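You operate a simulated robot arm through the tools that you are given. There is no shell and no other tool. Be economical: measure what you need, move in short steps, check, and stop when the job is done.

The job below is to be done with a simulated two-armed robot. You get a single attempt, and the scene is never put back.

TASK
Pick up the water bottle with one hand, pass it to the other hand and put it on the third board from the top of the stock shelf. Set down upright: water bottle.
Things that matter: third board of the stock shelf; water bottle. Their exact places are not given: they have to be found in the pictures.

The check looks at the end state, three seconds after you hand in, the way a careful person would. Anything else that was tipped, shoved, dropped, spilled or broken makes it a failure.

THE ROBOT
Two 7-joint arms with two-finger grippers on one trunk, on a base that drives. Base frame: it is fixed to the floor where the robot stands at the start and does not move with it; the origin is under the middle of the robot, x ahead of it, y to its left, z up; the surface under the hand at the start is at about z = 0.78. Units: m, rad, N and s.
The left shoulder is at the start at [0.051, 0.175, 1.177], the right one opposite. With the tool pointing down near the work surface each hand reaches from about 0.1 to 0.84 m from the robot's upright axis, wherever it stands, measured 20 degrees to its own side. Places, roughly: third board of the stock shelf [-1.7, 1.1, 1]. Payload 2.94 kg a hand.
The tool frame of a hand sits at the grasp point between the pads (the TCP): z along the fingers, y along the line on which they close. The tips reach 0.03 m beyond it. Largest opening 0.138 m; the body of the gripper starts 0.109 m behind the TCP.
Orientation is that of the tool frame in the base frame, as a unit quaternion [x, y, z, w]. With the fingers straight down and closing along the base's y, the tool's x points along the base's -x, its y along +y and its z along -z.

THE INTERFACE
- The arms move only by the tool jog_arm. It takes "left_deltas", "right_deltas" or both (then of equal length, played together; a hand with none holds still); each is a list of rows, each an object of numbers (a shift or turn left out is 0, a gripper value left out holds the last): "x", "y", "z": the shift along the tool's x, y, z in units of 50 mm (1.0 is 50 mm); "wx", "wy", "wz": the turn, a rotation vector about the tool's x, y, z in units of 5 degrees (1.0 is 5 degrees); "gripper": the closure in counts, from 0 (fully open) to 255 (shut). In form: [{"x": .., "y": .., "z": .., "wx": .., "wy": .., "wz": .., "gripper": ..}, ...]. A call has 1 to 12 rows; each row shifts and turns the commanded pose from where the row before left it, along the tool's axes as they then stand. A call with a number of a shift or a turn outside -1 to 1 is refused whole. Rows are played at 5 a second. More than 0.05 m and 0.15 rad between two rows, or a gripper value outside its range, and nothing of the call is played. A pose out of reach is approached as far as the arm can. The call stops where the force on the tool passes 40 N (or 10 N more than at its start, if that is more) or the arm is blocked; 0.2 s more then pass. Each finger halts on what it meets, pressing with about 33 N; the grip force reading is that of the motor and also rises with nothing between the fingers. The clock runs only during rows and for 0.2 s after the last one: add rows that do not move to give the fingers time. It gives the time, the measured TCP pose, the force on the tool (base axes), the opening and the grip force at its end, in the units of the frame above (readings bear some noise), with the torque about the TCP (base axes, N m) and any sound that the robot's microphone picked up.
- Cameras (640 x 400 px; columns grow to the right, rows downward): "scene" is now at [0.1129, -0.0001, 1.6376]; the picture's right is [-0.03, -1.00, -0.00], its down [-0.87, 0.02, -0.49] and it looks along [0.49, -0.01, -0.87] (base axes); focal length 259 px, centre (320, 200). "left" rides on the left gripper at [0.071, -0.019, -0.146] in its tool frame; the picture's right is [0.26, 0.97, 0.00], its down [-0.85, 0.23, -0.48] and it looks along [-0.46, 0.12, 0.88] (tool axes); focal length 280 px, centre (320, 200). "right" rides on the right gripper at [0.071, 0.019, -0.146] in its tool frame; the picture's right is [-0.26, 0.97, 0.00], its down [-0.85, -0.23, -0.48] and it looks along [-0.46, -0.12, 0.88] (tool axes); focal length 280 px, centre (320, 200).
- get_image(camera): a new picture of that camera. No time passes.
- move_column(by): slides the trunk up (or, below 0, down) by that many m; the arms and the scene camera ride with it, the base frame stays. It gives what a move gives, with no picture.
- base_move(legs): drives the robot by 1 to 6 legs, each [ahead, turn to the left] in m and rad, along the robot's own axes; the way and the turn of a leg run together, so that a leg with both is an arc; at most 1.5 m and 3.142 rad a leg. The arms and the cameras ride along, it lands a little off, and it stops where it bumps. It gives what a move gives.
- turn_head(pan, tilt): turns the head with the scene camera to pan (to the left, within 2.094 rad either way) and tilt (down, from -0.506 to 1.204), counted from straight ahead of the robot. It gives what a move gives.
- pixel_to_xyz(camera, pixels): for up to 12 pixels [column, row] of the newest picture of that camera ("zoom" is the newest enlarged one), the place [x, y, z] in the base frame of the surface seen there, good to about 0.002 m. No time passes.
- zoom(camera, box): a new picture of the part [left, top, right, bottom] of that camera's present view, enlarged. No time passes.
- hand_in(): hands the job in; it is judged then, once.

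Work in short steps. Measure before you move; look again where a grasp or a placing could have gone wrong, and mend it. You have 80 turns and 58 pictures in all, those below and enlarged ones among them. Open the grippers and draw the arms clear of the work before you hand the job in, unless the task says otherwise; then end with one line.

The tools are called after "Emit:" as a command line: name --argument value ..., lists and objects as JSON in quotes. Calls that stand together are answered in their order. jog_arm: Moves the arms, as the interface text tells. Its arguments: {"type":"object","properties":{"left_deltas":{"type":"array","items":{"type":"object","properties":{"x":{"type":"number"},"y":{"type":"number"},"z":{"type":"number"},"wx":{"type":"number"},"wy":{"type":"number"},"wz":{"type":"number"},"gripper":{"type":"number"}}}},"right_deltas":{"type":"array","items":{"type":"object","properties":{"x":{"type":"number"},"y":{"type":"number"},"z":{"type":"number"},"wx":{"type":"number"},"wy":{"type":"number"},"wz":{"type":"number"},"gripper":{"type":"number"}}}}},"required":[]} The other tools are called the same way: move_column (by) slides the trunk up or down; base_move (legs) drives the base; turn_head (pan, tilt) turns the head that bears the scene camera; get_image (camera) takes a picture; pixel_to_xyz (camera, pixels) gives the place of the surface under pixels of a picture; zoom (camera, box) takes an enlarged picture of a part of a camera's view; hand_in () hands the job in.

At the start:

```text
t: 0.0
left_tool_pos: [0.5014, 0.1001, 1.0026]
left_tcp_rot: [0.0, 1.0, 0.0, 0.0]
left_wrist_force: [-0.2, -0.5, 0.5]
left_moment: [-0.01, 0.02, 0.05]
left_gripper_width: 0.138
left_gripper_force: 0.1
right_tool_pos: [0.3593, -0.2407, 1.0361]
right_tcp_rot: [0.0, 1.0, 0.0, 0.0]
right_wrist_force: [-0.3, 0.4, -0.5]
right_moment: [-0.03, 0.01, -0.01]
right_gripper_width: 0.1378
right_gripper_force: 0.0
trunk travel left (down, up): [-0.35, 0.384]
robot x, y, heading: [0.0005, 0.0004, 0.001]
head pan, tilt: [-0.024, 1.059]
```

scene: 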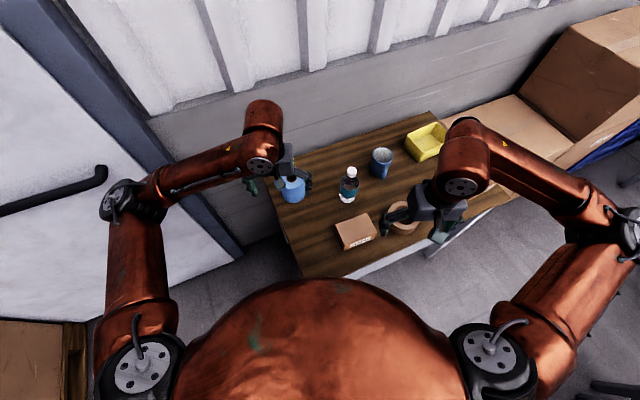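
right: 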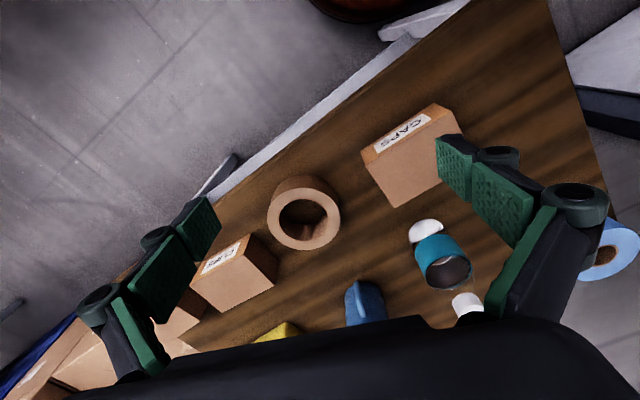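
left: 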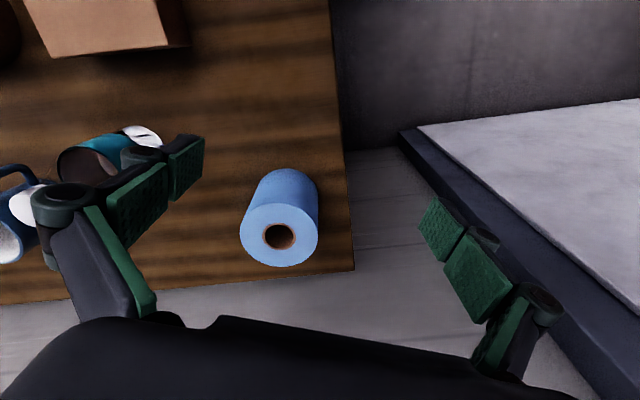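

The bottle appears at about (348,185) in the scene picture. I zoom there to measure it.

Emit:
zoom --camera "scene" --box '[260, 110, 460, 260]'

Emit:
pixel_to_xyz --camera "scene" --pixels '[[352, 170], [349, 180], [347, 190], [346, 201], [330, 210], [382, 150], [292, 188], [355, 230], [400, 215], [305, 265], [430, 200]]'

```text
2.67 times, centred on (360, 185) of scene
```

zoom: 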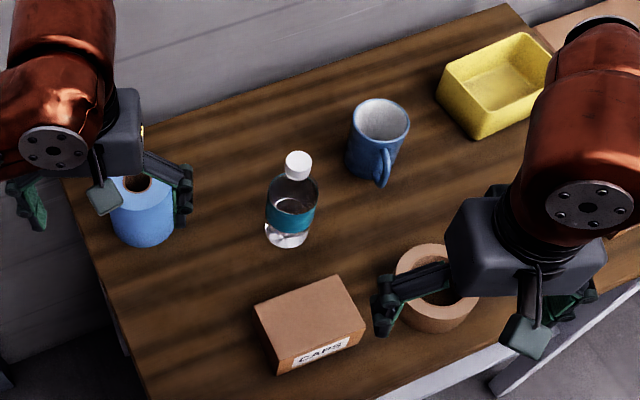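

```text
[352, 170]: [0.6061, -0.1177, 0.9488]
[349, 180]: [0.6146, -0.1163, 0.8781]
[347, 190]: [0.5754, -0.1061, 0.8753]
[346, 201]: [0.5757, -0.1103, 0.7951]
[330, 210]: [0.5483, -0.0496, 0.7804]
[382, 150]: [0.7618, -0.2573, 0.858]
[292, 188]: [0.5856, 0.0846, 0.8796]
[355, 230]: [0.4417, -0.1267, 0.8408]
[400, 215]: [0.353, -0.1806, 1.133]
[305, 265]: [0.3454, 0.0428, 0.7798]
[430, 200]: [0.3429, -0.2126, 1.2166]
```

The bottle axis is near (0.607,-0.115), with its cap top near z 0.95. I look toward the shelf before planning the handover.

Emit:
turn_head --pan 2.09 --tilt 0.35

Emit:
get_image --camera "scene"

```text
t: 2.0
left_tool_pos: [0.4994, 0.1009, 1.0037]
left_tcp_rot: [0.0, 1.0, 0.0, 0.0]
left_wrist_force: [0.3, -0.1, -0.1]
left_moment: [0.01, -0.01, -0.02]
left_gripper_width: 0.1379
left_gripper_force: 0.0
right_tool_pos: [0.3596, -0.241, 1.0349]
right_tcp_rot: [0.0, 1.0, 0.001, 0.0]
right_wrist_force: [0.9, 0.2, -1.0]
right_moment: [-0.02, -0.03, 0.01]
right_gripper_width: 0.138
right_gripper_force: 0.0
trunk travel left (down, up): [-0.35, 0.384]
robot x, y, heading: [-0.0002, -0.0016, 0.002]
head pan, tilt: [2.089, 0.351]
```

```text
53 pictures are left
```

scene: 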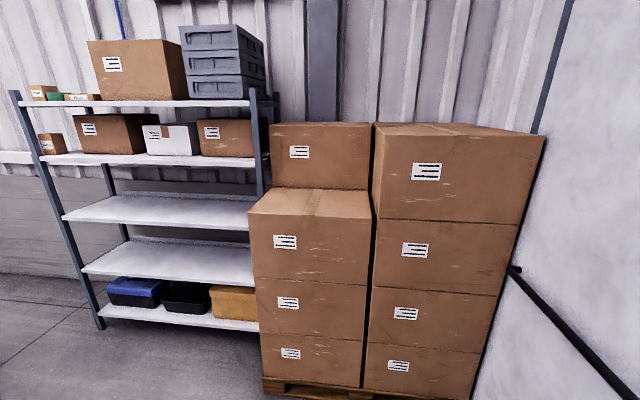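

The boards from the top sit at rows 103, 158, 210, 262 and 315. The third, at row 210, is empty, so I measure it and its neighbours.

Emit:
pixel_to_xyz --camera "scene" --pixels '[[70, 218], [160, 222], [245, 227], [120, 196], [160, 210], [240, 202], [60, 160], [160, 162], [245, 163], [250, 103], [255, 215], [310, 200]]'

Emit:
zoom --camera "scene" --box '[0, 80, 320, 280]'

```text
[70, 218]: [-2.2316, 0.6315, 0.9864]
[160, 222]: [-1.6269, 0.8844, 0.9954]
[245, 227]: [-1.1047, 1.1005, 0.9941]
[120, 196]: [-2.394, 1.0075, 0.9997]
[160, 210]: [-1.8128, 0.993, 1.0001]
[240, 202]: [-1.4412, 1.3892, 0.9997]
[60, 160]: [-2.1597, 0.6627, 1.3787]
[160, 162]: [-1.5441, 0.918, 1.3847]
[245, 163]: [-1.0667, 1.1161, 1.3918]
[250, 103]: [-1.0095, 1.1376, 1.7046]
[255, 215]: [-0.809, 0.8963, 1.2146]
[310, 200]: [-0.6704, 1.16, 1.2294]
```

```text
2.00 times, centred on (160, 180) of scene
```

zoom: 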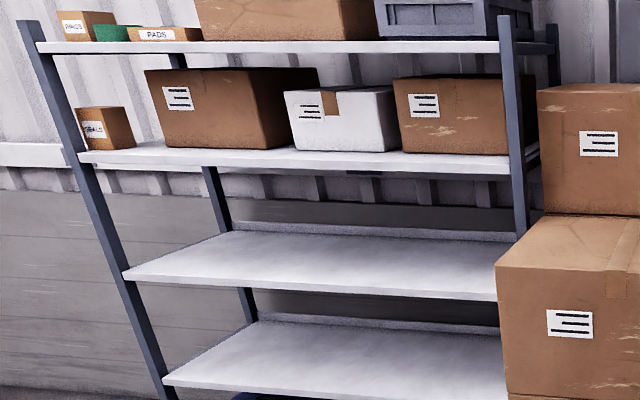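

The third board's top is at z 1.000, with its front edge through (-1.63,0.885) and an inward normal of about (-0.385,0.923). It has 0.36 m of clearance above. Next I move the left hand aside and look back at the bottle for details.

Emit:
turn_head --pan -0.1 --tilt 0.85

Emit:
jog_arm --left_deltas '[{"z": -1}, {"z": -1}, {"y": 1}, {"y": 1}, {"y": 1}]'

Emit:
zoom --camera "scene" --box '[240, 160, 400, 260]'

```text
t: 4.1
left_tool_pos: [0.5006, 0.1009, 1.0036]
left_tcp_rot: [0.0, 1.0, 0.0, 0.001]
left_wrist_force: [0.6, -0.2, 0.8]
left_moment: [0.01, 0.03, 0.02]
left_gripper_width: 0.138
left_gripper_force: 0.0
right_tool_pos: [0.3579, -0.2406, 1.0345]
right_tcp_rot: [0.0, 1.0, 0.0, -0.001]
right_wrist_force: [0.0, 0.0, -0.3]
right_moment: [0.04, -0.01, 0.03]
right_gripper_width: 0.138
right_gripper_force: 0.0
trunk travel left (down, up): [-0.35, 0.384]
robot x, y, heading: [0.0014, 0.0017, -0.002]
head pan, tilt: [-0.099, 0.85]
```

```text
t: 5.3
left_tool_pos: [0.4998, 0.2513, 1.103]
left_tcp_rot: [0.001, 1.0, -0.001, 0.0]
left_wrist_force: [-0.3, 0.6, -0.5]
left_moment: [-0.05, -0.03, -0.05]
left_gripper_width: 0.1382
left_gripper_force: 0.2
right_tool_pos: [0.3585, -0.2383, 1.0357]
right_tcp_rot: [-0.001, 1.0, -0.001, 0.0]
right_wrist_force: [0.0, 0.1, -0.1]
right_moment: [-0.08, -0.04, 0.01]
right_gripper_width: 0.138
right_gripper_force: 0.0
trunk travel left (down, up): [-0.35, 0.384]
robot x, y, heading: [-0.0039, -0.0007, -0.001]
head pan, tilt: [-0.099, 0.85]
```

```text
4.00 times, centred on (320, 210) of scene
```

zoom: 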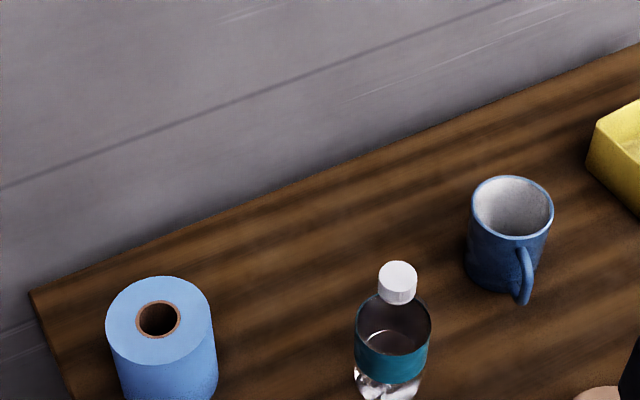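

The bottle is at zoom (393,330). I measure along it.

Emit:
pixel_to_xyz --camera "zoom" --pixels '[[398, 270], [397, 285], [396, 300], [394, 315], [393, 330], [391, 345], [390, 360], [389, 377], [388, 392], [356, 345], [430, 330], [366, 318]]'

```text
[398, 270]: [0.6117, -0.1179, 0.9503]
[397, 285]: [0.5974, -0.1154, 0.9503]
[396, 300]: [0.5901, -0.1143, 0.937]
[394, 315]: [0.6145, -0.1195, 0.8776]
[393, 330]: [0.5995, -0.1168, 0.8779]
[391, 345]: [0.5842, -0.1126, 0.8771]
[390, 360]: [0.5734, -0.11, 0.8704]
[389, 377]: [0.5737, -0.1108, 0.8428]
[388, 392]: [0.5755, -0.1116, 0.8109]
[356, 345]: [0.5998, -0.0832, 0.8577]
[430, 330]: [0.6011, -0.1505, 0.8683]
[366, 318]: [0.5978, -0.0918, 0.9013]
```

The bottle axis is about (0.607,-0.116), radius 0.033, with the label top at z 0.877. I bring the right hand above it at the present height.

Emit:
jog_arm --right_deltas '[{"x": -1, "y": 0.5}, {"x": -1, "y": 0.5}, {"x": -1, "y": 0.5}, {"x": -1, "y": 0.5}, {"x": -0.96, "y": 0.46}, {}]'

Emit:
get_image --camera "right"

```text
refused: row 1 steps farther than a row can; nothing moved
```

```text
50 pictures are left
```

right: 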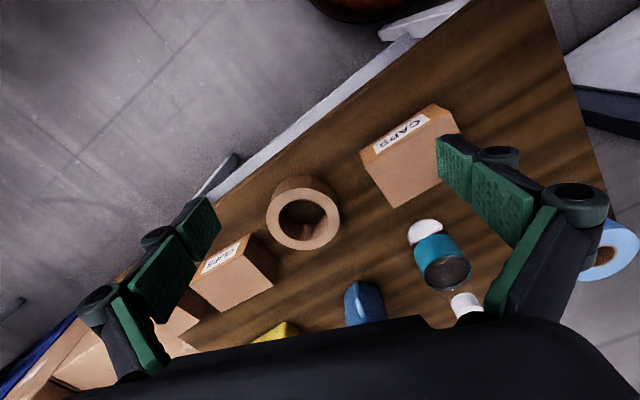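

The combined step was over 0.05 m, so I split it into smaller rows.

Emit:
jog_arm --right_deltas '[{"x": -0.83, "y": 0.41}, {"x": -0.83, "y": 0.41}, {"x": -0.83, "y": 0.41}, {"x": -0.83, "y": 0.41}, {"x": -0.83, "y": 0.41}, {"x": -0.82, "y": 0.41}, {}]'

Emit:
get_image --camera "right"

Emit:
get_image --camera "scene"

```text
t: 6.9
left_tool_pos: [0.4997, 0.249, 1.1032]
left_tcp_rot: [-0.001, 1.0, 0.0, 0.0]
left_wrist_force: [-0.2, -1.0, 0.2]
left_moment: [0.06, 0.02, 0.03]
left_gripper_width: 0.1382
left_gripper_force: 0.0
right_tool_pos: [0.6078, -0.1168, 1.0344]
right_tcp_rot: [0.0, 1.0, 0.0, 0.0]
right_wrist_force: [0.6, -0.9, 0.5]
right_moment: [0.02, 0.0, -0.01]
right_gripper_width: 0.138
right_gripper_force: 0.1
trunk travel left (down, up): [-0.35, 0.384]
robot x, y, heading: [0.0027, 0.0017, 0.001]
head pan, tilt: [-0.099, 0.85]
```

```text
49 pictures are left
```

right: 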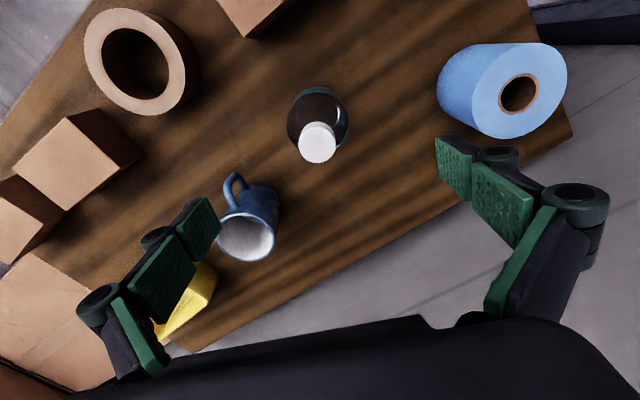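

```text
48 pictures are left
```

scene: 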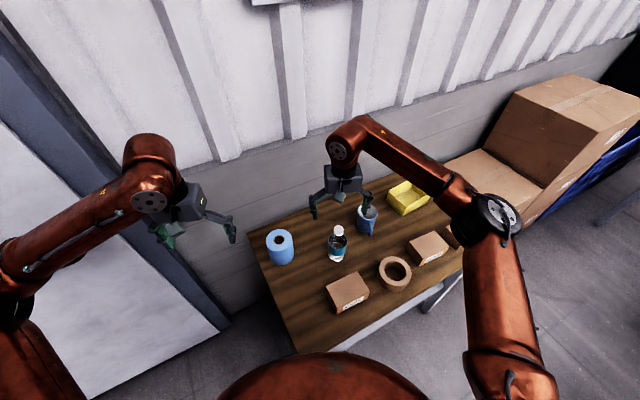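

The hand is over the cap (pixel (318,142) in the right view, consistent with the axis), and the finger paths are clear of the mug and roll. I descend 0.149 m to z 0.885.

Emit:
jog_arm --right_deltas '[{"z": 0.75}, {"z": 0.75}, {"z": 0.75}, {"z": 0.73}, {}]'

Emit:
get_image --camera "right"

```text
t: 8.1
left_tool_pos: [0.5001, 0.2504, 1.1033]
left_tcp_rot: [0.0, 1.0, 0.0, 0.0]
left_wrist_force: [-0.2, -0.1, 1.0]
left_moment: [0.0, -0.02, 0.01]
left_gripper_width: 0.1383
left_gripper_force: 0.0
right_tool_pos: [0.6058, -0.1186, 0.889]
right_tcp_rot: [-0.001, 1.0, 0.0, 0.0]
right_wrist_force: [-0.3, 0.2, -0.1]
right_moment: [0.04, -0.03, 0.02]
right_gripper_width: 0.1382
right_gripper_force: 0.1
trunk travel left (down, up): [-0.35, 0.384]
robot x, y, heading: [0.0007, 0.003, 0.003]
head pan, tilt: [-0.099, 0.85]
```

```text
47 pictures are left
```

right: 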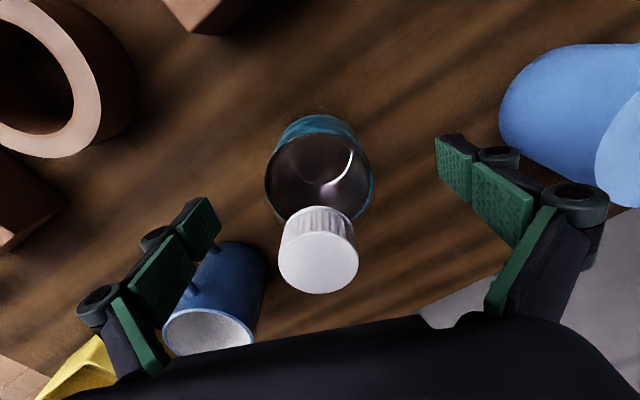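

The bottle is centred between the fingers (body around (318,190), the TCP projection). I close in stages.

Emit:
jog_arm --right_deltas '[{"gripper": 90}, {"gripper": 90}, {"gripper": 110}, {"gripper": 120}, {"gripper": 130}, {"gripper": 140}, {"gripper": 255}, {"gripper": 255}, {"gripper": 255}]'

Emit:
get_image --camera "right"

```text
t: 10.1
left_tool_pos: [0.4996, 0.2496, 1.1022]
left_tcp_rot: [0.0, 1.0, 0.0, -0.001]
left_wrist_force: [-0.1, -0.3, 0.1]
left_moment: [0.02, 0.0, -0.02]
left_gripper_width: 0.1381
left_gripper_force: 0.1
right_tool_pos: [0.6058, -0.1178, 0.8889]
right_tcp_rot: [0.0, 1.0, 0.001, 0.0]
right_wrist_force: [0.3, -1.5, 1.3]
right_moment: [0.01, -0.03, -0.01]
right_gripper_width: 0.064
right_gripper_force: 33.0
trunk travel left (down, up): [-0.35, 0.384]
robot x, y, heading: [0.0005, -0.001, -0.002]
head pan, tilt: [-0.099, 0.85]
```

```text
46 pictures are left
```

right: 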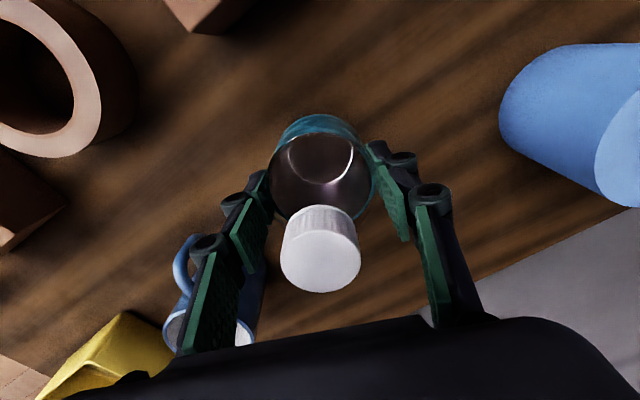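

The body is gripped at width 0.064. I lift straight up 0.2 m.

Emit:
jog_arm --right_deltas '[{"z": -0.4}, {"z": -0.8}, {"z": -0.8}, {"z": -1}, {"z": -1}, {}]'

Emit:
get_image --camera "scene"

```text
t: 11.5
left_tool_pos: [0.5011, 0.2493, 1.1032]
left_tcp_rot: [0.001, 1.0, 0.0, -0.001]
left_wrist_force: [-0.2, 0.5, 0.4]
left_moment: [-0.02, 0.0, -0.03]
left_gripper_width: 0.138
left_gripper_force: 0.0
right_tool_pos: [0.6067, -0.1184, 1.0871]
right_tcp_rot: [-0.001, 1.0, 0.0, -0.001]
right_wrist_force: [-0.2, -1.3, -2.6]
right_moment: [-0.01, 0.02, 0.0]
right_gripper_width: 0.0644
right_gripper_force: 33.2
trunk travel left (down, up): [-0.35, 0.384]
robot x, y, heading: [0.0009, -0.0012, 0.001]
head pan, tilt: [-0.099, 0.85]
```

```text
45 pictures are left
```

scene: 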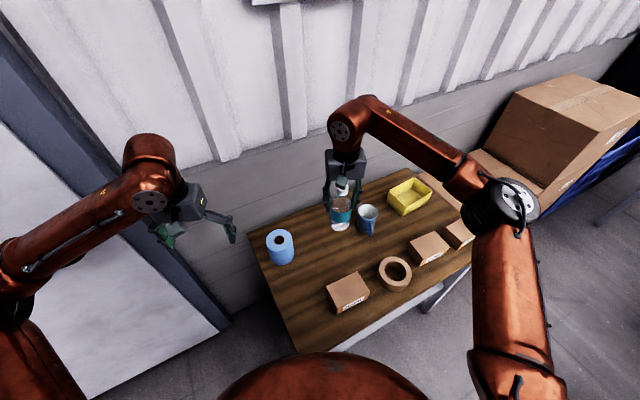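

The bottle is up (weight about 2.6 N). I bring the right hand a little closer and higher, and start turning the left hand to horizontal: fingers toward -y, camera side up, 120° about (1,1,-1).

Emit:
jog_arm --left_deltas '[{"wx": 0.9238, "wy": 0.9238, "wz": -0.9238}, {"wx": 0.9238, "wy": 0.9238, "wz": -0.9238}, {"wx": 0.9238, "wy": 0.9238, "wz": -0.9238}, {"wx": 0.9238, "wy": 0.9238, "wz": -0.9238}, {"wx": 0.9238, "wy": 0.9238, "wz": -0.9238}, {"wx": 0.9238, "wy": 0.9238, "wz": -0.9238}, {"wx": 0.9238, "wy": 0.9238, "wz": -0.9238}, {"wx": 0.9238, "wy": 0.9238, "wz": -0.9238}]' --right_deltas '[{"x": 0.27, "y": 0.04, "z": -0.13}, {"x": 0.27, "y": 0.04, "z": -0.13}, {"x": 0.27, "y": 0.04, "z": -0.13}, {"x": 0.27, "y": 0.04, "z": -0.13}, {"x": 0.27, "y": 0.04, "z": -0.13}, {"x": 0.27, "y": 0.04, "z": -0.13}, {"x": 0.27, "y": 0.04, "z": -0.13}, {"x": 0.27, "y": 0.04, "z": -0.13}]'

Emit:
get_image --camera "scene"

```text
t: 13.3
left_tool_pos: [0.5006, 0.2515, 1.1019]
left_tcp_rot: [-0.307, 0.847, -0.307, -0.306]
left_wrist_force: [-0.2, 0.2, 0.4]
left_moment: [0.01, 0.0, 0.01]
left_gripper_width: 0.138
left_gripper_force: 0.1
right_tool_pos: [0.5003, -0.1008, 1.1388]
right_tcp_rot: [0.0, 1.0, 0.0, 0.0]
right_wrist_force: [0.2, 0.0, -2.8]
right_moment: [0.02, -0.02, 0.01]
right_gripper_width: 0.0643
right_gripper_force: 32.9
trunk travel left (down, up): [-0.35, 0.384]
robot x, y, heading: [-0.0013, -0.0027, 0.002]
head pan, tilt: [-0.099, 0.85]
```

```text
44 pictures are left
```

scene: 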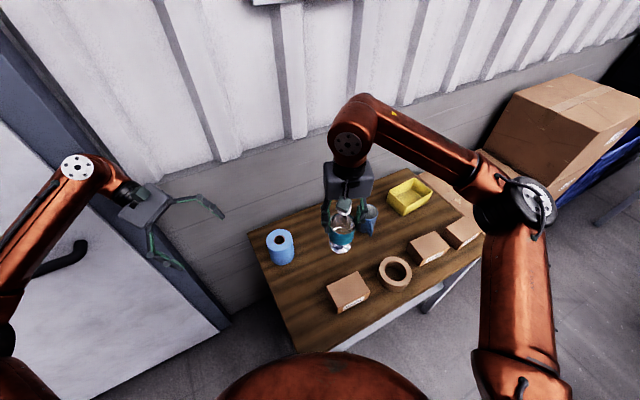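

The turn is tracking well, so I finish it with 7 more rows.

Emit:
jog_arm --left_deltas '[{"wx": 0.9238, "wy": 0.9238, "wz": -0.9238}, {"wx": 0.9238, "wy": 0.9238, "wz": -0.9238}, {"wx": 0.9238, "wy": 0.9238, "wz": -0.9238}, {"wx": 0.9238, "wy": 0.9238, "wz": -0.9238}, {"wx": 0.9238, "wy": 0.9238, "wz": -0.9238}, {"wx": 0.9238, "wy": 0.9238, "wz": -0.9238}, {"wx": 0.9238, "wy": 0.9238, "wz": -0.9238}, {}]'

Emit:
get_image --camera "scene"

Emit:
get_image --camera "left"

```text
t: 15.1
left_tool_pos: [0.5015, 0.2505, 1.1038]
left_tcp_rot: [0.501, -0.499, 0.501, 0.5]
left_wrist_force: [0.3, 0.6, 0.0]
left_moment: [-0.02, 0.02, -0.01]
left_gripper_width: 0.1381
left_gripper_force: 0.0
right_tool_pos: [0.5007, -0.1023, 1.1374]
right_tcp_rot: [0.0, 1.0, 0.0, 0.0]
right_wrist_force: [-0.8, -0.5, -2.1]
right_moment: [0.01, -0.01, -0.01]
right_gripper_width: 0.0641
right_gripper_force: 33.2
trunk travel left (down, up): [-0.35, 0.384]
robot x, y, heading: [-0.0008, 0.0007, -0.002]
head pan, tilt: [-0.099, 0.85]
```

```text
43 pictures are left
```

scene: 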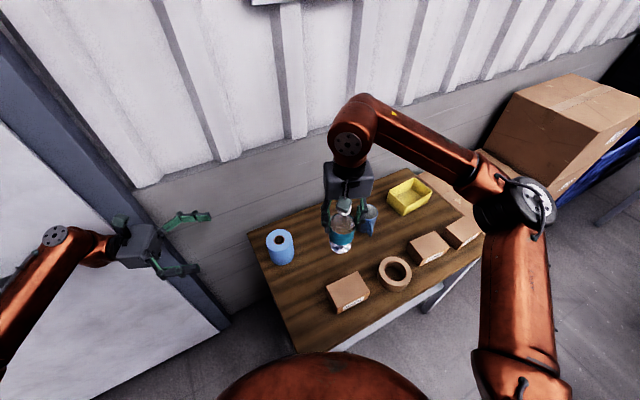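

```text
42 pictures are left
```

left: 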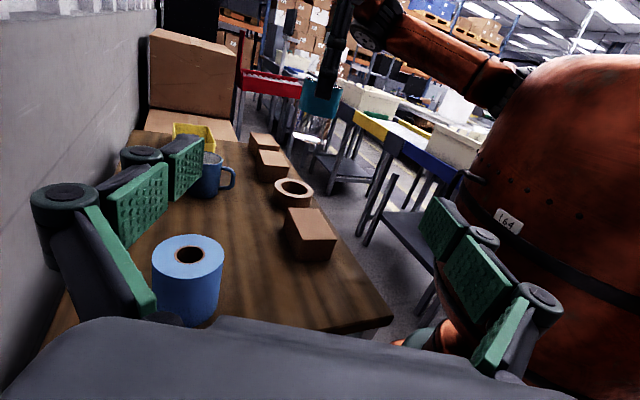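

The left hand is horizontal and empty, and the bottle bottom should be at about z 1.03. I lower the left TCP to z 1.07, approach to y≈0.05 and pitch it 12° down.

Emit:
jog_arm --left_deltas '[{"z": 0.95, "x": -0.17}, {"z": 0.95, "x": -0.17}, {"z": 0.95, "x": -0.17}, {"z": 0.95, "x": -0.17}, {"wy": -0.8}, {"wy": -0.8}, {"wy": -0.8}, {}]'

Emit:
get_image --camera "left"

Emit:
zoom --camera "scene" --box '[200, 120, 440, 270]'

```text
t: 16.9
left_tool_pos: [0.5009, 0.0602, 1.0697]
left_tcp_rot: [0.55, -0.549, 0.444, 0.445]
left_wrist_force: [-0.6, 0.3, 0.3]
left_moment: [0.0, 0.01, -0.01]
left_gripper_width: 0.1381
left_gripper_force: 0.1
right_tool_pos: [0.5006, -0.1026, 1.1379]
right_tcp_rot: [0.001, 1.0, 0.0, -0.001]
right_wrist_force: [-0.4, 0.0, -2.4]
right_moment: [0.02, 0.0, 0.02]
right_gripper_width: 0.0643
right_gripper_force: 33.1
trunk travel left (down, up): [-0.35, 0.384]
robot x, y, heading: [-0.0033, 0.0011, -0.0]
head pan, tilt: [-0.099, 0.85]
```

```text
41 pictures are left
```

left: 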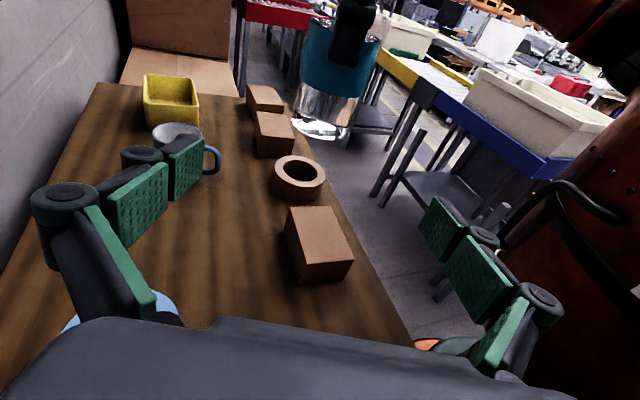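

```text
2.67 times, centred on (320, 195) of scene
```

zoom: 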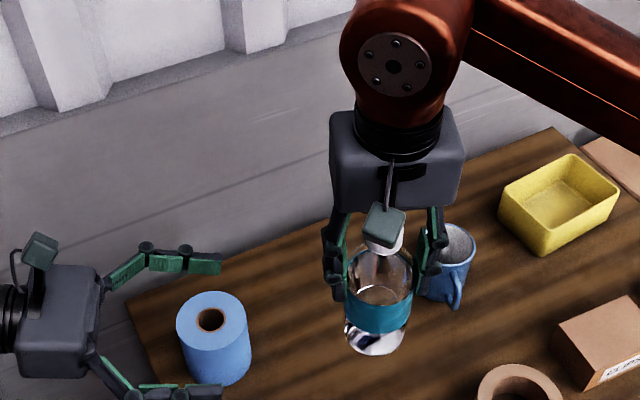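

The bottle is visible ahead of the left fingers. I check its position and bottom height.

Emit:
pixel_to_xyz --camera "left" --pixels '[[325, 70], [320, 105], [316, 122], [318, 134], [300, 70], [365, 80]]'

Emit:
pixel_to_xyz --camera "zoom" --pixels '[[380, 315], [378, 340], [376, 354], [348, 300], [410, 305], [40, 250], [110, 280]]'

```text
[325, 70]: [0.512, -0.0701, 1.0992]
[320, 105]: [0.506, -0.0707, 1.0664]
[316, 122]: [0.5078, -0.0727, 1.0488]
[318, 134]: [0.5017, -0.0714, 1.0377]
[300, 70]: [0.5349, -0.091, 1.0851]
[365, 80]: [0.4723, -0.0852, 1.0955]
```

```text
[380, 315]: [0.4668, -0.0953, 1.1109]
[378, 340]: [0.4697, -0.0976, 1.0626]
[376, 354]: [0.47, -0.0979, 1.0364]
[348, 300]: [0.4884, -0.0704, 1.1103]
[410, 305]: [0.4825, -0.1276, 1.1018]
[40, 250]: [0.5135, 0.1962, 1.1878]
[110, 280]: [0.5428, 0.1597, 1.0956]
```

The bottle axis is (0.502,-0.102) with its bottom at 1.030. I advance the left hand level by 0.162 m around it.

Emit:
jog_arm --left_deltas '[{"z": 0.63, "x": 0.135}, {"z": 0.63, "x": 0.135}, {"z": 0.63, "x": 0.135}, {"z": 0.63, "x": 0.135}, {"z": 0.63, "x": 0.135}, {}]'

Emit:
get_image --camera "left"

Emit:
zoom --camera "scene" --box '[200, 120, 440, 270]'

```text
t: 18.3
left_tool_pos: [0.5015, -0.1005, 1.0693]
left_tcp_rot: [0.549, -0.549, 0.445, 0.446]
left_wrist_force: [0.5, 0.0, 0.1]
left_moment: [0.03, -0.03, -0.01]
left_gripper_width: 0.1382
left_gripper_force: 0.1
right_tool_pos: [0.4993, -0.1003, 1.1377]
right_tcp_rot: [-0.001, 1.0, 0.0, -0.001]
right_wrist_force: [-0.3, 0.0, -2.0]
right_moment: [-0.05, 0.0, -0.01]
right_gripper_width: 0.0644
right_gripper_force: 33.4
trunk travel left (down, up): [-0.35, 0.384]
robot x, y, heading: [-0.0007, -0.0026, 0.001]
head pan, tilt: [-0.099, 0.85]
```

```text
39 pictures are left
```

left: 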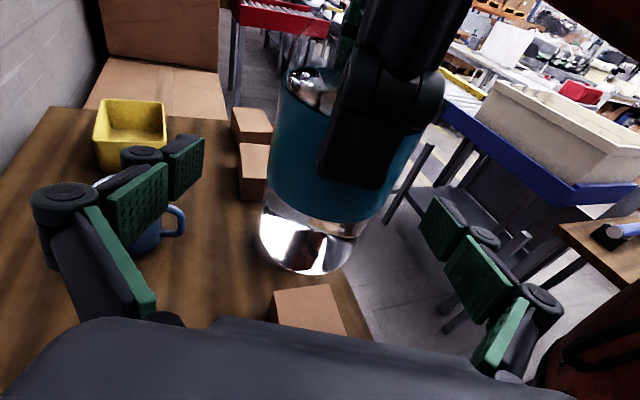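

```text
2.67 times, centred on (320, 195) of scene
```

zoom: 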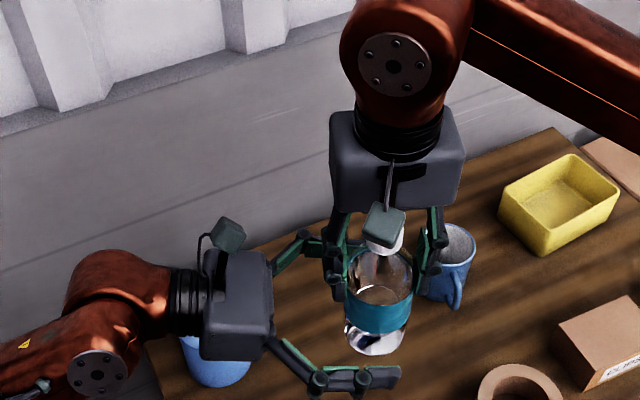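

The left fingers straddle the clear base of the bottle below the right fingertip. I close the left hand in stages.

Emit:
jog_arm --left_deltas '[{"gripper": 90}, {"gripper": 90}, {"gripper": 110}, {"gripper": 120}, {"gripper": 130}, {"gripper": 140}, {"gripper": 255}, {"gripper": 255}, {"gripper": 255}]'

Emit:
get_image --camera "left"

```text
t: 20.3
left_tool_pos: [0.5011, -0.1029, 1.07]
left_tcp_rot: [0.55, -0.549, 0.445, 0.445]
left_wrist_force: [-9.5, 4.0, 0.6]
left_moment: [-0.01, -0.08, -0.06]
left_gripper_width: 0.0636
left_gripper_force: 33.3
right_tool_pos: [0.5, -0.1019, 1.1369]
right_tcp_rot: [0.001, 1.0, 0.001, 0.0]
right_wrist_force: [10.3, -4.7, -3.8]
right_moment: [-0.29, -0.59, 0.02]
right_gripper_width: 0.0639
right_gripper_force: 32.9
trunk travel left (down, up): [-0.35, 0.384]
robot x, y, heading: [-0.0017, -0.0045, 0.0]
head pan, tilt: [-0.099, 0.85]
```

```text
37 pictures are left
```

left: 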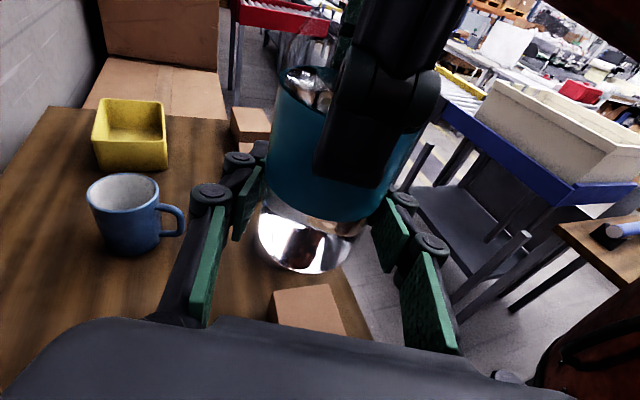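

Both hands hold the bottle, with a small 10 N sideways strain. I relieve it slightly with the left hand, then open the right hand to about 0.11 m.

Emit:
jog_arm --left_deltas '[{"y": 0.03}, {}, {}, {}, {}, {}]' --right_deltas '[{}, {}, {"gripper": 100}, {"gripper": 60}, {"gripper": 60}, {"gripper": 60}]'

Emit:
zoom --camera "scene" --box '[200, 120, 440, 270]'

```text
t: 21.7
left_tool_pos: [0.4996, -0.1015, 1.0696]
left_tcp_rot: [0.55, -0.549, 0.445, 0.445]
left_wrist_force: [0.6, -0.5, 0.5]
left_moment: [0.01, 0.02, 0.06]
left_gripper_width: 0.0634
left_gripper_force: 32.7
right_tool_pos: [0.4998, -0.1015, 1.1374]
right_tcp_rot: [0.0, 1.0, -0.001, 0.0]
right_wrist_force: [0.2, 1.2, 0.1]
right_moment: [-0.01, 0.02, 0.0]
right_gripper_width: 0.1055
right_gripper_force: 0.1
trunk travel left (down, up): [-0.35, 0.384]
robot x, y, heading: [-0.0024, 0.0028, -0.002]
head pan, tilt: [-0.099, 0.85]
```

```text
2.67 times, centred on (320, 195) of scene
```

zoom: 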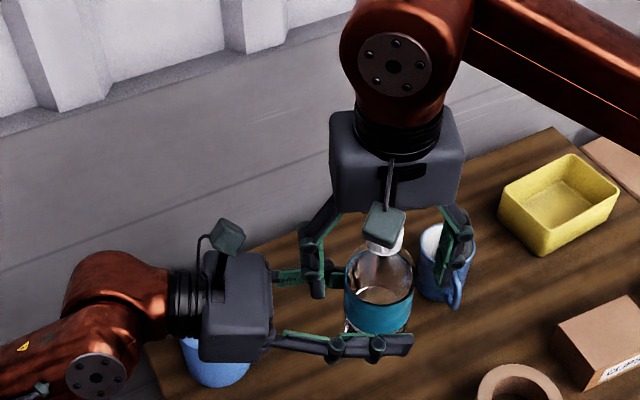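

The right fingers are clear of the bottle, so I raise the right hand 0.18 m straight up.

Emit:
jog_arm --right_deltas '[{"z": -0.4}, {"z": -0.8}, {"z": -0.8}, {"z": -0.8}, {"z": -0.8}, {}]'

Emit:
get_image --camera "scene"

```text
t: 23.1
left_tool_pos: [0.5015, -0.1027, 1.0694]
left_tcp_rot: [-0.549, 0.55, -0.444, -0.446]
left_wrist_force: [0.3, 0.1, 0.3]
left_moment: [-0.01, 0.01, -0.03]
left_gripper_width: 0.0633
left_gripper_force: 33.3
right_tool_pos: [0.4996, -0.1051, 1.3196]
right_tcp_rot: [0.0, 1.0, 0.0, 0.0]
right_wrist_force: [-0.7, 0.8, 0.6]
right_moment: [0.0, 0.06, 0.03]
right_gripper_width: 0.1057
right_gripper_force: 0.0
trunk travel left (down, up): [-0.35, 0.384]
robot x, y, heading: [0.0026, 0.0013, 0.004]
head pan, tilt: [-0.099, 0.85]
```

```text
35 pictures are left
```

scene: 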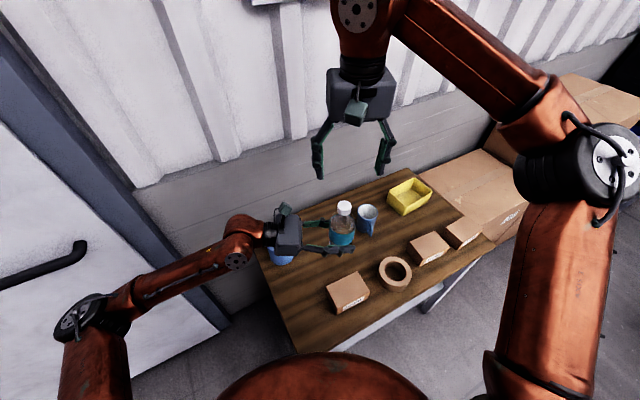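

The handover worked: the bottle is upright in the left hand. Now I pull the right hand back to its side and the left hand to about y=0.08, x=0.45.

Emit:
jog_arm --left_deltas '[{"z": -0.6, "x": -0.128, "y": 0.15}, {"z": -0.6, "x": -0.128, "y": 0.15}, {"z": -0.6, "x": -0.128, "y": 0.15}, {"z": -0.6, "x": -0.128, "y": 0.15}, {"z": -0.6, "x": -0.128, "y": 0.15}, {"z": -0.6, "x": -0.128, "y": 0.15}]' --right_deltas '[{"x": 0.6, "y": -0.7}, {"x": 0.6, "y": -0.7}, {"x": 0.6, "y": -0.7}, {"x": 0.6, "y": -0.7}, {"x": 0.6, "y": -0.7}, {"x": 0.6, "y": -0.7}]'

Emit:
jog_arm --left_deltas '[{"wx": 0.978, "wz": -0.208}, {"wx": 0.978, "wz": -0.208}, {"wx": 0.978, "wz": -0.208}, {"wx": 0.978, "wz": -0.208}, {"wx": 0.978, "wz": -0.208}, {"wx": 0.978, "wz": -0.208}, {"wx": 0.978, "wz": -0.208}, {"wx": 0.978, "wz": -0.208}, {"wx": 0.978, "wz": -0.208}, {}]'

Emit:
get_image --camera "scene"

```text
t: 24.5
left_tool_pos: [0.4525, 0.0832, 1.0688]
left_tcp_rot: [-0.548, 0.55, -0.445, -0.446]
left_wrist_force: [-0.6, 0.9, 0.1]
left_moment: [0.02, -0.03, 0.04]
left_gripper_width: 0.0632
left_gripper_force: 33.4
right_tool_pos: [0.3177, -0.3139, 1.3182]
right_tcp_rot: [-0.001, 1.0, 0.0, 0.001]
right_wrist_force: [-1.4, -0.1, 0.5]
right_moment: [0.03, -0.04, -0.01]
right_gripper_width: 0.1056
right_gripper_force: 0.1
trunk travel left (down, up): [-0.35, 0.384]
robot x, y, heading: [-0.0008, -0.0012, -0.002]
head pan, tilt: [-0.099, 0.85]
```

```text
t: 26.7
left_tool_pos: [0.4547, 0.0835, 1.0696]
left_tcp_rot: [0.616, -0.473, 0.499, 0.384]
left_wrist_force: [-0.1, 0.1, 0.2]
left_moment: [-0.03, 0.0, 0.01]
left_gripper_width: 0.0628
left_gripper_force: 32.7
left hand out of reach, approached as far as the arm can: row 4, 5, 6, 7, 8, 9
right_tool_pos: [0.3205, -0.3116, 1.3172]
right_tcp_rot: [-0.001, 1.0, 0.0, 0.0]
right_wrist_force: [-0.7, -0.5, 0.0]
right_moment: [0.02, 0.0, -0.02]
right_gripper_width: 0.1053
right_gripper_force: 0.1
trunk travel left (down, up): [-0.35, 0.384]
robot x, y, heading: [-0.0021, -0.0019, 0.002]
head pan, tilt: [-0.099, 0.85]
```

```text
34 pictures are left
```

scene: 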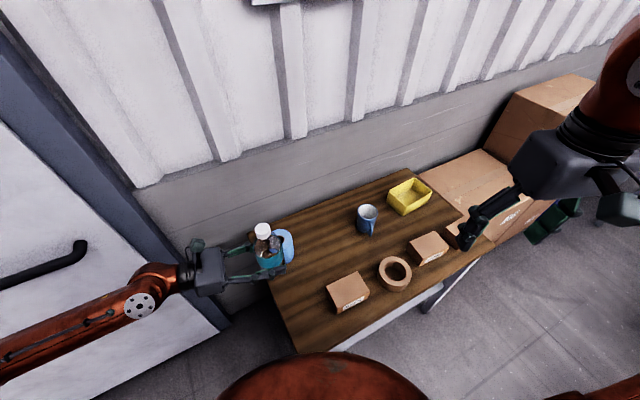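

The left wrist hit a limit after about 15° of yaw (now pointing -75°). I test whether moving the hand outward frees it, beginning with a 0.05 m backward step.

Emit:
jog_arm --left_deltas '[{"z": -0.97, "x": -0.2}, {}]'

```text
t: 27.3
left_tool_pos: [0.4423, 0.1295, 1.0688]
left_tcp_rot: [0.617, -0.474, 0.498, 0.384]
left_wrist_force: [0.2, -0.5, -2.2]
left_moment: [0.01, 0.03, -0.02]
left_gripper_width: 0.0631
left_gripper_force: 33.0
right_tool_pos: [0.3205, -0.3127, 1.3153]
right_tcp_rot: [0.0, 1.0, 0.001, -0.001]
right_wrist_force: [-0.5, -0.6, -0.4]
right_moment: [0.04, 0.02, 0.0]
right_gripper_width: 0.1058
right_gripper_force: 0.1
trunk travel left (down, up): [-0.35, 0.384]
robot x, y, heading: [-0.0004, -0.0027, -0.003]
head pan, tilt: [-0.099, 0.85]
```

Commands restart from the measured pose. I move the hand to about (0.55,0.25), then yaw again there.

Emit:
jog_arm --left_deltas '[{"z": -0.43, "x": -0.09, "y": -0.675}, {"z": -0.43, "x": -0.09, "y": -0.675}, {"z": -0.43, "x": -0.09, "y": -0.675}, {"z": -0.43, "x": -0.09, "y": -0.675}, {"wx": 0.978, "wz": -0.208}, {"wx": 0.978, "wz": -0.208}, {"wx": 0.978, "wz": -0.208}, {"wx": 0.978, "wz": -0.208}, {"wx": 0.978, "wz": -0.208}, {"wx": 0.978, "wz": -0.208}]'

```text
t: 29.5
left_tool_pos: [0.5489, 0.2501, 1.0705]
left_tcp_rot: [0.719, -0.297, 0.581, 0.24]
left_wrist_force: [-0.3, -0.8, -2.9]
left_moment: [0.01, -0.02, 0.02]
left_gripper_width: 0.0632
left_gripper_force: 32.7
right_tool_pos: [0.3211, -0.3136, 1.3164]
right_tcp_rot: [0.0, 1.0, 0.002, 0.0]
right_wrist_force: [-0.9, -0.8, -0.5]
right_moment: [0.06, 0.04, 0.0]
right_gripper_width: 0.1057
right_gripper_force: 0.1
trunk travel left (down, up): [-0.35, 0.384]
robot x, y, heading: [-0.0004, 0.0032, -0.002]
head pan, tilt: [-0.099, 0.85]
```

It is at -45° now with no limit hit. I keep yawing.

Emit:
jog_arm --left_deltas '[{"wx": 0.978, "wz": -0.208}, {"wx": 0.978, "wz": -0.208}, {"wx": 0.978, "wz": -0.208}, {"wx": 0.978, "wz": -0.208}, {"wx": 0.978, "wz": -0.208}, {"wx": 0.978, "wz": -0.208}, {"wx": 0.978, "wz": -0.208}, {"wx": 0.978, "wz": -0.208}]'

Emit:
get_image --camera "scene"

```text
t: 31.3
left_tool_pos: [0.5888, 0.2942, 1.0543]
left_tcp_rot: [0.77, -0.074, 0.629, 0.069]
left_wrist_force: [0.4, 0.5, -2.6]
left_moment: [-0.03, -0.04, -0.06]
left_gripper_width: 0.0629
left_gripper_force: 33.3
left hand out of reach, approached as far as the arm can: row 3, 4, 5, 6, 7, 8
right_tool_pos: [0.3207, -0.3077, 1.3168]
right_tcp_rot: [-0.002, 1.0, -0.002, 0.0]
right_wrist_force: [0.0, 1.4, -0.4]
right_moment: [-0.11, -0.02, -0.02]
right_gripper_width: 0.1056
right_gripper_force: 0.0
trunk travel left (down, up): [-0.35, 0.384]
robot x, y, heading: [-0.0002, -0.0021, 0.002]
head pan, tilt: [-0.099, 0.85]
```

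```text
33 pictures are left
```

scene: 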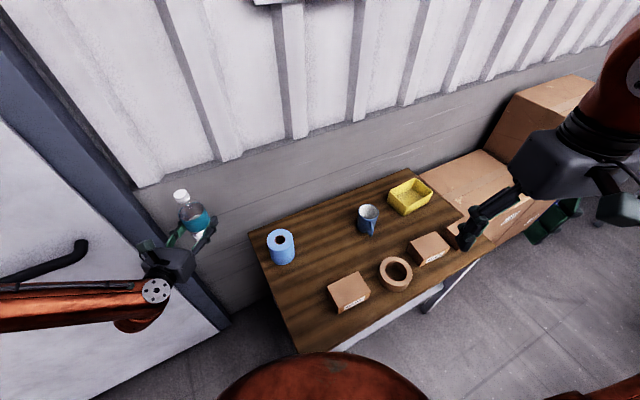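

The hand now points -12° yaw at (0.589,0.294), bottle upright. That is good for the shelf. Before driving I check how far the door, its handle and the wall are.

Emit:
pixel_to_xyz --camera "scene" --pixels '[[80, 245], [20, 275], [120, 350], [60, 150], [200, 320], [183, 193], [195, 225], [130, 288]]'

Emit:
turn_head --pan 1.6 --tilt 0.6

Emit:
get_image --camera "scene"

```text
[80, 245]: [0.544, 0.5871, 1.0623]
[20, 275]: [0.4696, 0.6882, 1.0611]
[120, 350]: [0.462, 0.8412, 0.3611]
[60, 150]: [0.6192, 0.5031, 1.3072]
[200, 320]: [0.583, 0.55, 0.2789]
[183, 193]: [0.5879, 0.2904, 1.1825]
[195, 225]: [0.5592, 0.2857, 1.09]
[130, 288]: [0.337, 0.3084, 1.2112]
```

```text
t: 33.0
left_tool_pos: [0.5896, 0.2907, 1.0559]
left_tcp_rot: [0.771, -0.077, 0.629, 0.069]
left_wrist_force: [0.2, -0.7, -1.4]
left_moment: [-0.01, -0.03, 0.02]
left_gripper_width: 0.0632
left_gripper_force: 33.3
right_tool_pos: [0.3198, -0.3122, 1.3167]
right_tcp_rot: [0.0, 1.0, 0.0, 0.0]
right_wrist_force: [-0.1, -0.1, 0.1]
right_moment: [-0.04, 0.0, 0.0]
right_gripper_width: 0.1057
right_gripper_force: 0.0
trunk travel left (down, up): [-0.35, 0.384]
robot x, y, heading: [-0.0012, 0.0016, 0.0]
head pan, tilt: [1.6, 0.6]
```

```text
32 pictures are left
```

scene: 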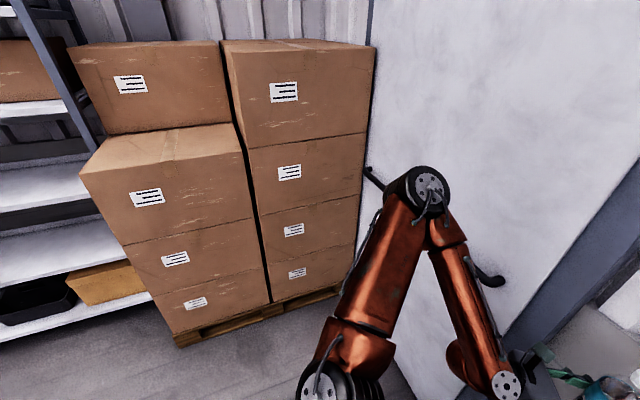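

Backing straight up moves me away from the door. I measure the stack front and the elbow before turning.

Emit:
pixel_to_xyz --camera "scene" --pixels '[[175, 325], [265, 290], [130, 200], [82, 175], [280, 200], [350, 280], [370, 60], [428, 170], [495, 280], [365, 168], [250, 100]]'

Emit:
move_column --by 0.1

```text
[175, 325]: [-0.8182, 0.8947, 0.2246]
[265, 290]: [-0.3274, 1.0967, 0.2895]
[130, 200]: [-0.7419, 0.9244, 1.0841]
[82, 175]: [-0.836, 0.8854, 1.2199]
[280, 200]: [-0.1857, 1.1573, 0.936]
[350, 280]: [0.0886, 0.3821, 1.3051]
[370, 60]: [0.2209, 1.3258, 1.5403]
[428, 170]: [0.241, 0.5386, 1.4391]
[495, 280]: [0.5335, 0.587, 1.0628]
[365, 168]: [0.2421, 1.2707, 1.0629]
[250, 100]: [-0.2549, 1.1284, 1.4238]
```

```text
t: 34.3
left_tool_pos: [0.59, 0.2904, 1.155]
left_tcp_rot: [0.771, -0.077, 0.628, 0.069]
left_wrist_force: [0.1, 0.4, -1.9]
left_moment: [-0.01, -0.03, 0.0]
left_gripper_width: 0.0632
left_gripper_force: 32.9
right_tool_pos: [0.3204, -0.3113, 1.4183]
right_tcp_rot: [0.0, 1.0, 0.0, 0.0]
right_wrist_force: [-0.8, -0.4, 0.4]
right_moment: [-0.01, 0.03, -0.02]
right_gripper_width: 0.1059
right_gripper_force: 0.0
trunk travel left (down, up): [-0.45, 0.284]
robot x, y, heading: [-0.0007, 0.0005, -0.002]
head pan, tilt: [1.6, 0.6]
```

The stack front stays 0.97 m from a turning point at (-0.45,0), and my reach radius is about 0.72. I back up 0.45 m.

Emit:
base_move --legs '[[-0.45, 0]]'

Emit:
turn_head --pan 2.09 --tilt 0.6

Emit:
get_image --camera "scene"

```text
t: 37.1
left_tool_pos: [0.1343, 0.2907, 1.1562]
left_tcp_rot: [0.771, -0.075, 0.629, 0.068]
left_wrist_force: [0.0, 0.5, -3.1]
left_moment: [0.02, 0.0, 0.01]
left_gripper_width: 0.0632
left_gripper_force: 32.7
right_tool_pos: [-0.1333, -0.3114, 1.4191]
right_tcp_rot: [-0.001, 1.0, 0.0, 0.0]
right_wrist_force: [0.0, -0.3, -0.1]
right_moment: [-0.02, -0.04, 0.01]
right_gripper_width: 0.1054
right_gripper_force: 0.1
trunk travel left (down, up): [-0.45, 0.284]
robot x, y, heading: [-0.453, -0.0033, 0.003]
head pan, tilt: [1.6, 0.6]
```

```text
t: 38.0
left_tool_pos: [0.1349, 0.2924, 1.1559]
left_tcp_rot: [0.771, -0.076, 0.629, 0.069]
left_wrist_force: [0.1, 1.0, -1.9]
left_moment: [-0.05, -0.02, 0.01]
left_gripper_width: 0.0633
left_gripper_force: 32.5
right_tool_pos: [-0.1331, -0.3098, 1.4184]
right_tcp_rot: [-0.002, 1.0, 0.001, 0.0]
right_wrist_force: [0.3, -0.4, 0.0]
right_moment: [0.02, 0.06, 0.0]
right_gripper_width: 0.1058
right_gripper_force: 0.1
trunk travel left (down, up): [-0.45, 0.284]
robot x, y, heading: [-0.4538, -0.0015, 0.006]
head pan, tilt: [2.089, 0.6]
```

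```text
31 pictures are left
```

scene: 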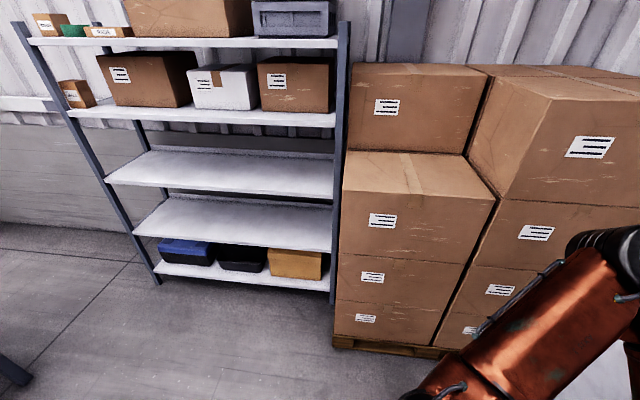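

The floor is clear toward the shelf, with some object at the lower left (10,370). I turn left to face the shelf (2.1 rad) and look straight ahead.

Emit:
pixel_to_xyz --camera "scene" --pixels '[[12, 372], [3, 360]]'

Emit:
base_move --legs '[[0, 1.05], [0, 1.05]]'

Emit:
turn_head --pan 0.3 --tilt 0.6

Emit:
get_image --camera "scene"

```text
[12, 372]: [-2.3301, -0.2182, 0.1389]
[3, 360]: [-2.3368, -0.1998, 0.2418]
```

```text
t: 43.7
left_tool_pos: [-1.0094, 0.3495, 1.1557]
left_tcp_rot: [0.442, 0.636, 0.367, -0.516]
left_wrist_force: [0.5, -1.0, -3.0]
left_moment: [0.0, -0.01, -0.03]
left_gripper_width: 0.0632
left_gripper_force: 32.9
right_tool_pos: [-0.3553, 0.434, 1.4187]
right_tcp_rot: [0.873, -0.487, 0.0, 0.0]
right_wrist_force: [0.4, -0.3, -0.5]
right_moment: [0.0, -0.04, 0.0]
right_gripper_width: 0.1056
right_gripper_force: 0.1
trunk travel left (down, up): [-0.45, 0.284]
robot x, y, heading: [-0.4533, -0.0003, 2.117]
head pan, tilt: [2.089, 0.6]
```

```text
t: 45.5
left_tool_pos: [-1.0091, 0.3491, 1.155]
left_tcp_rot: [0.441, 0.636, 0.366, -0.517]
left_wrist_force: [0.2, 0.2, -3.1]
left_moment: [-0.01, -0.01, -0.03]
left_gripper_width: 0.0633
left_gripper_force: 32.8
right_tool_pos: [-0.3554, 0.4342, 1.4193]
right_tcp_rot: [0.873, -0.488, 0.0, 0.0]
right_wrist_force: [-0.1, 0.7, -0.1]
right_moment: [0.01, 0.01, -0.03]
right_gripper_width: 0.1054
right_gripper_force: 0.0
trunk travel left (down, up): [-0.45, 0.284]
robot x, y, heading: [-0.4554, 0.0036, 2.12]
head pan, tilt: [0.3, 0.6]
```

```text
30 pictures are left
```

scene: 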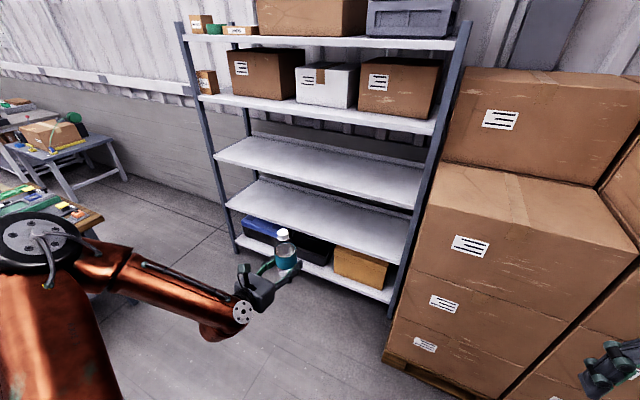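

The bottle sits upright in the hand and there is free space here. I test extending the left hand 0.2 m forward along its pointing direction.

Emit:
jog_arm --left_deltas '[{"z": 0.78, "x": 0.16}, {"z": 0.78, "x": 0.16}, {"z": 0.78, "x": 0.16}, {"z": 0.78, "x": 0.16}, {"z": 0.78, "x": 0.16}, {}]'

Emit:
get_image --camera "scene"

```text
t: 46.9
left_tool_pos: [-1.0255, 0.4193, 1.1433]
left_tcp_rot: [0.446, 0.633, 0.371, -0.513]
left_wrist_force: [-0.2, 0.2, -2.7]
left_moment: [-0.04, 0.01, 0.01]
left_gripper_width: 0.0631
left_gripper_force: 32.9
left hand out of reach, approached as far as the arm can: row 2, 3, 4, 5
right_tool_pos: [-0.3548, 0.4349, 1.4179]
right_tcp_rot: [0.873, -0.488, 0.0, 0.0]
right_wrist_force: [0.0, 0.4, 0.6]
right_moment: [0.0, 0.04, -0.05]
right_gripper_width: 0.1055
right_gripper_force: 0.1
trunk travel left (down, up): [-0.45, 0.284]
robot x, y, heading: [-0.4546, 0.0028, 2.125]
head pan, tilt: [0.3, 0.6]
```

```text
29 pictures are left
```

scene: 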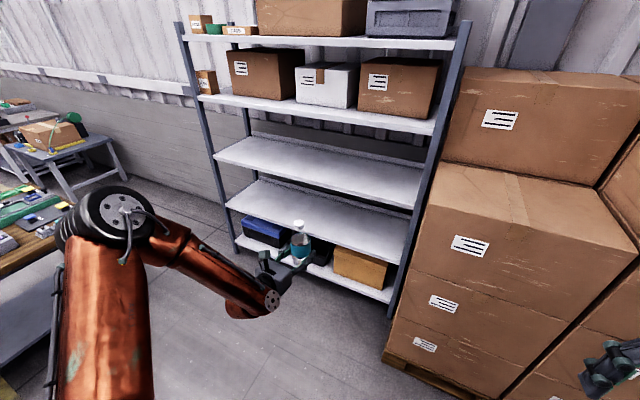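

The hand reaches about 0.65 m forward (robot frame (0.654,0.269)), so I'll let the base do the insertion. I check the bench at left before driving past.

Emit:
pixel_to_xyz --camera "scene" --pixels '[[10, 275], [50, 245], [5, 195], [60, 205], [125, 180], [20, 340], [30, 300], [122, 200]]'

```text
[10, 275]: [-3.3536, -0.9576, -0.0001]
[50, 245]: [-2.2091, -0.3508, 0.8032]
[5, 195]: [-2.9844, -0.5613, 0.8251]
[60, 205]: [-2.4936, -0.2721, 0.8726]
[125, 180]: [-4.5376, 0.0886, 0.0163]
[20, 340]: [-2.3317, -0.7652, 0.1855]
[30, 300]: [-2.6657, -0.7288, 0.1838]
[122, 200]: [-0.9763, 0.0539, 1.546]
```

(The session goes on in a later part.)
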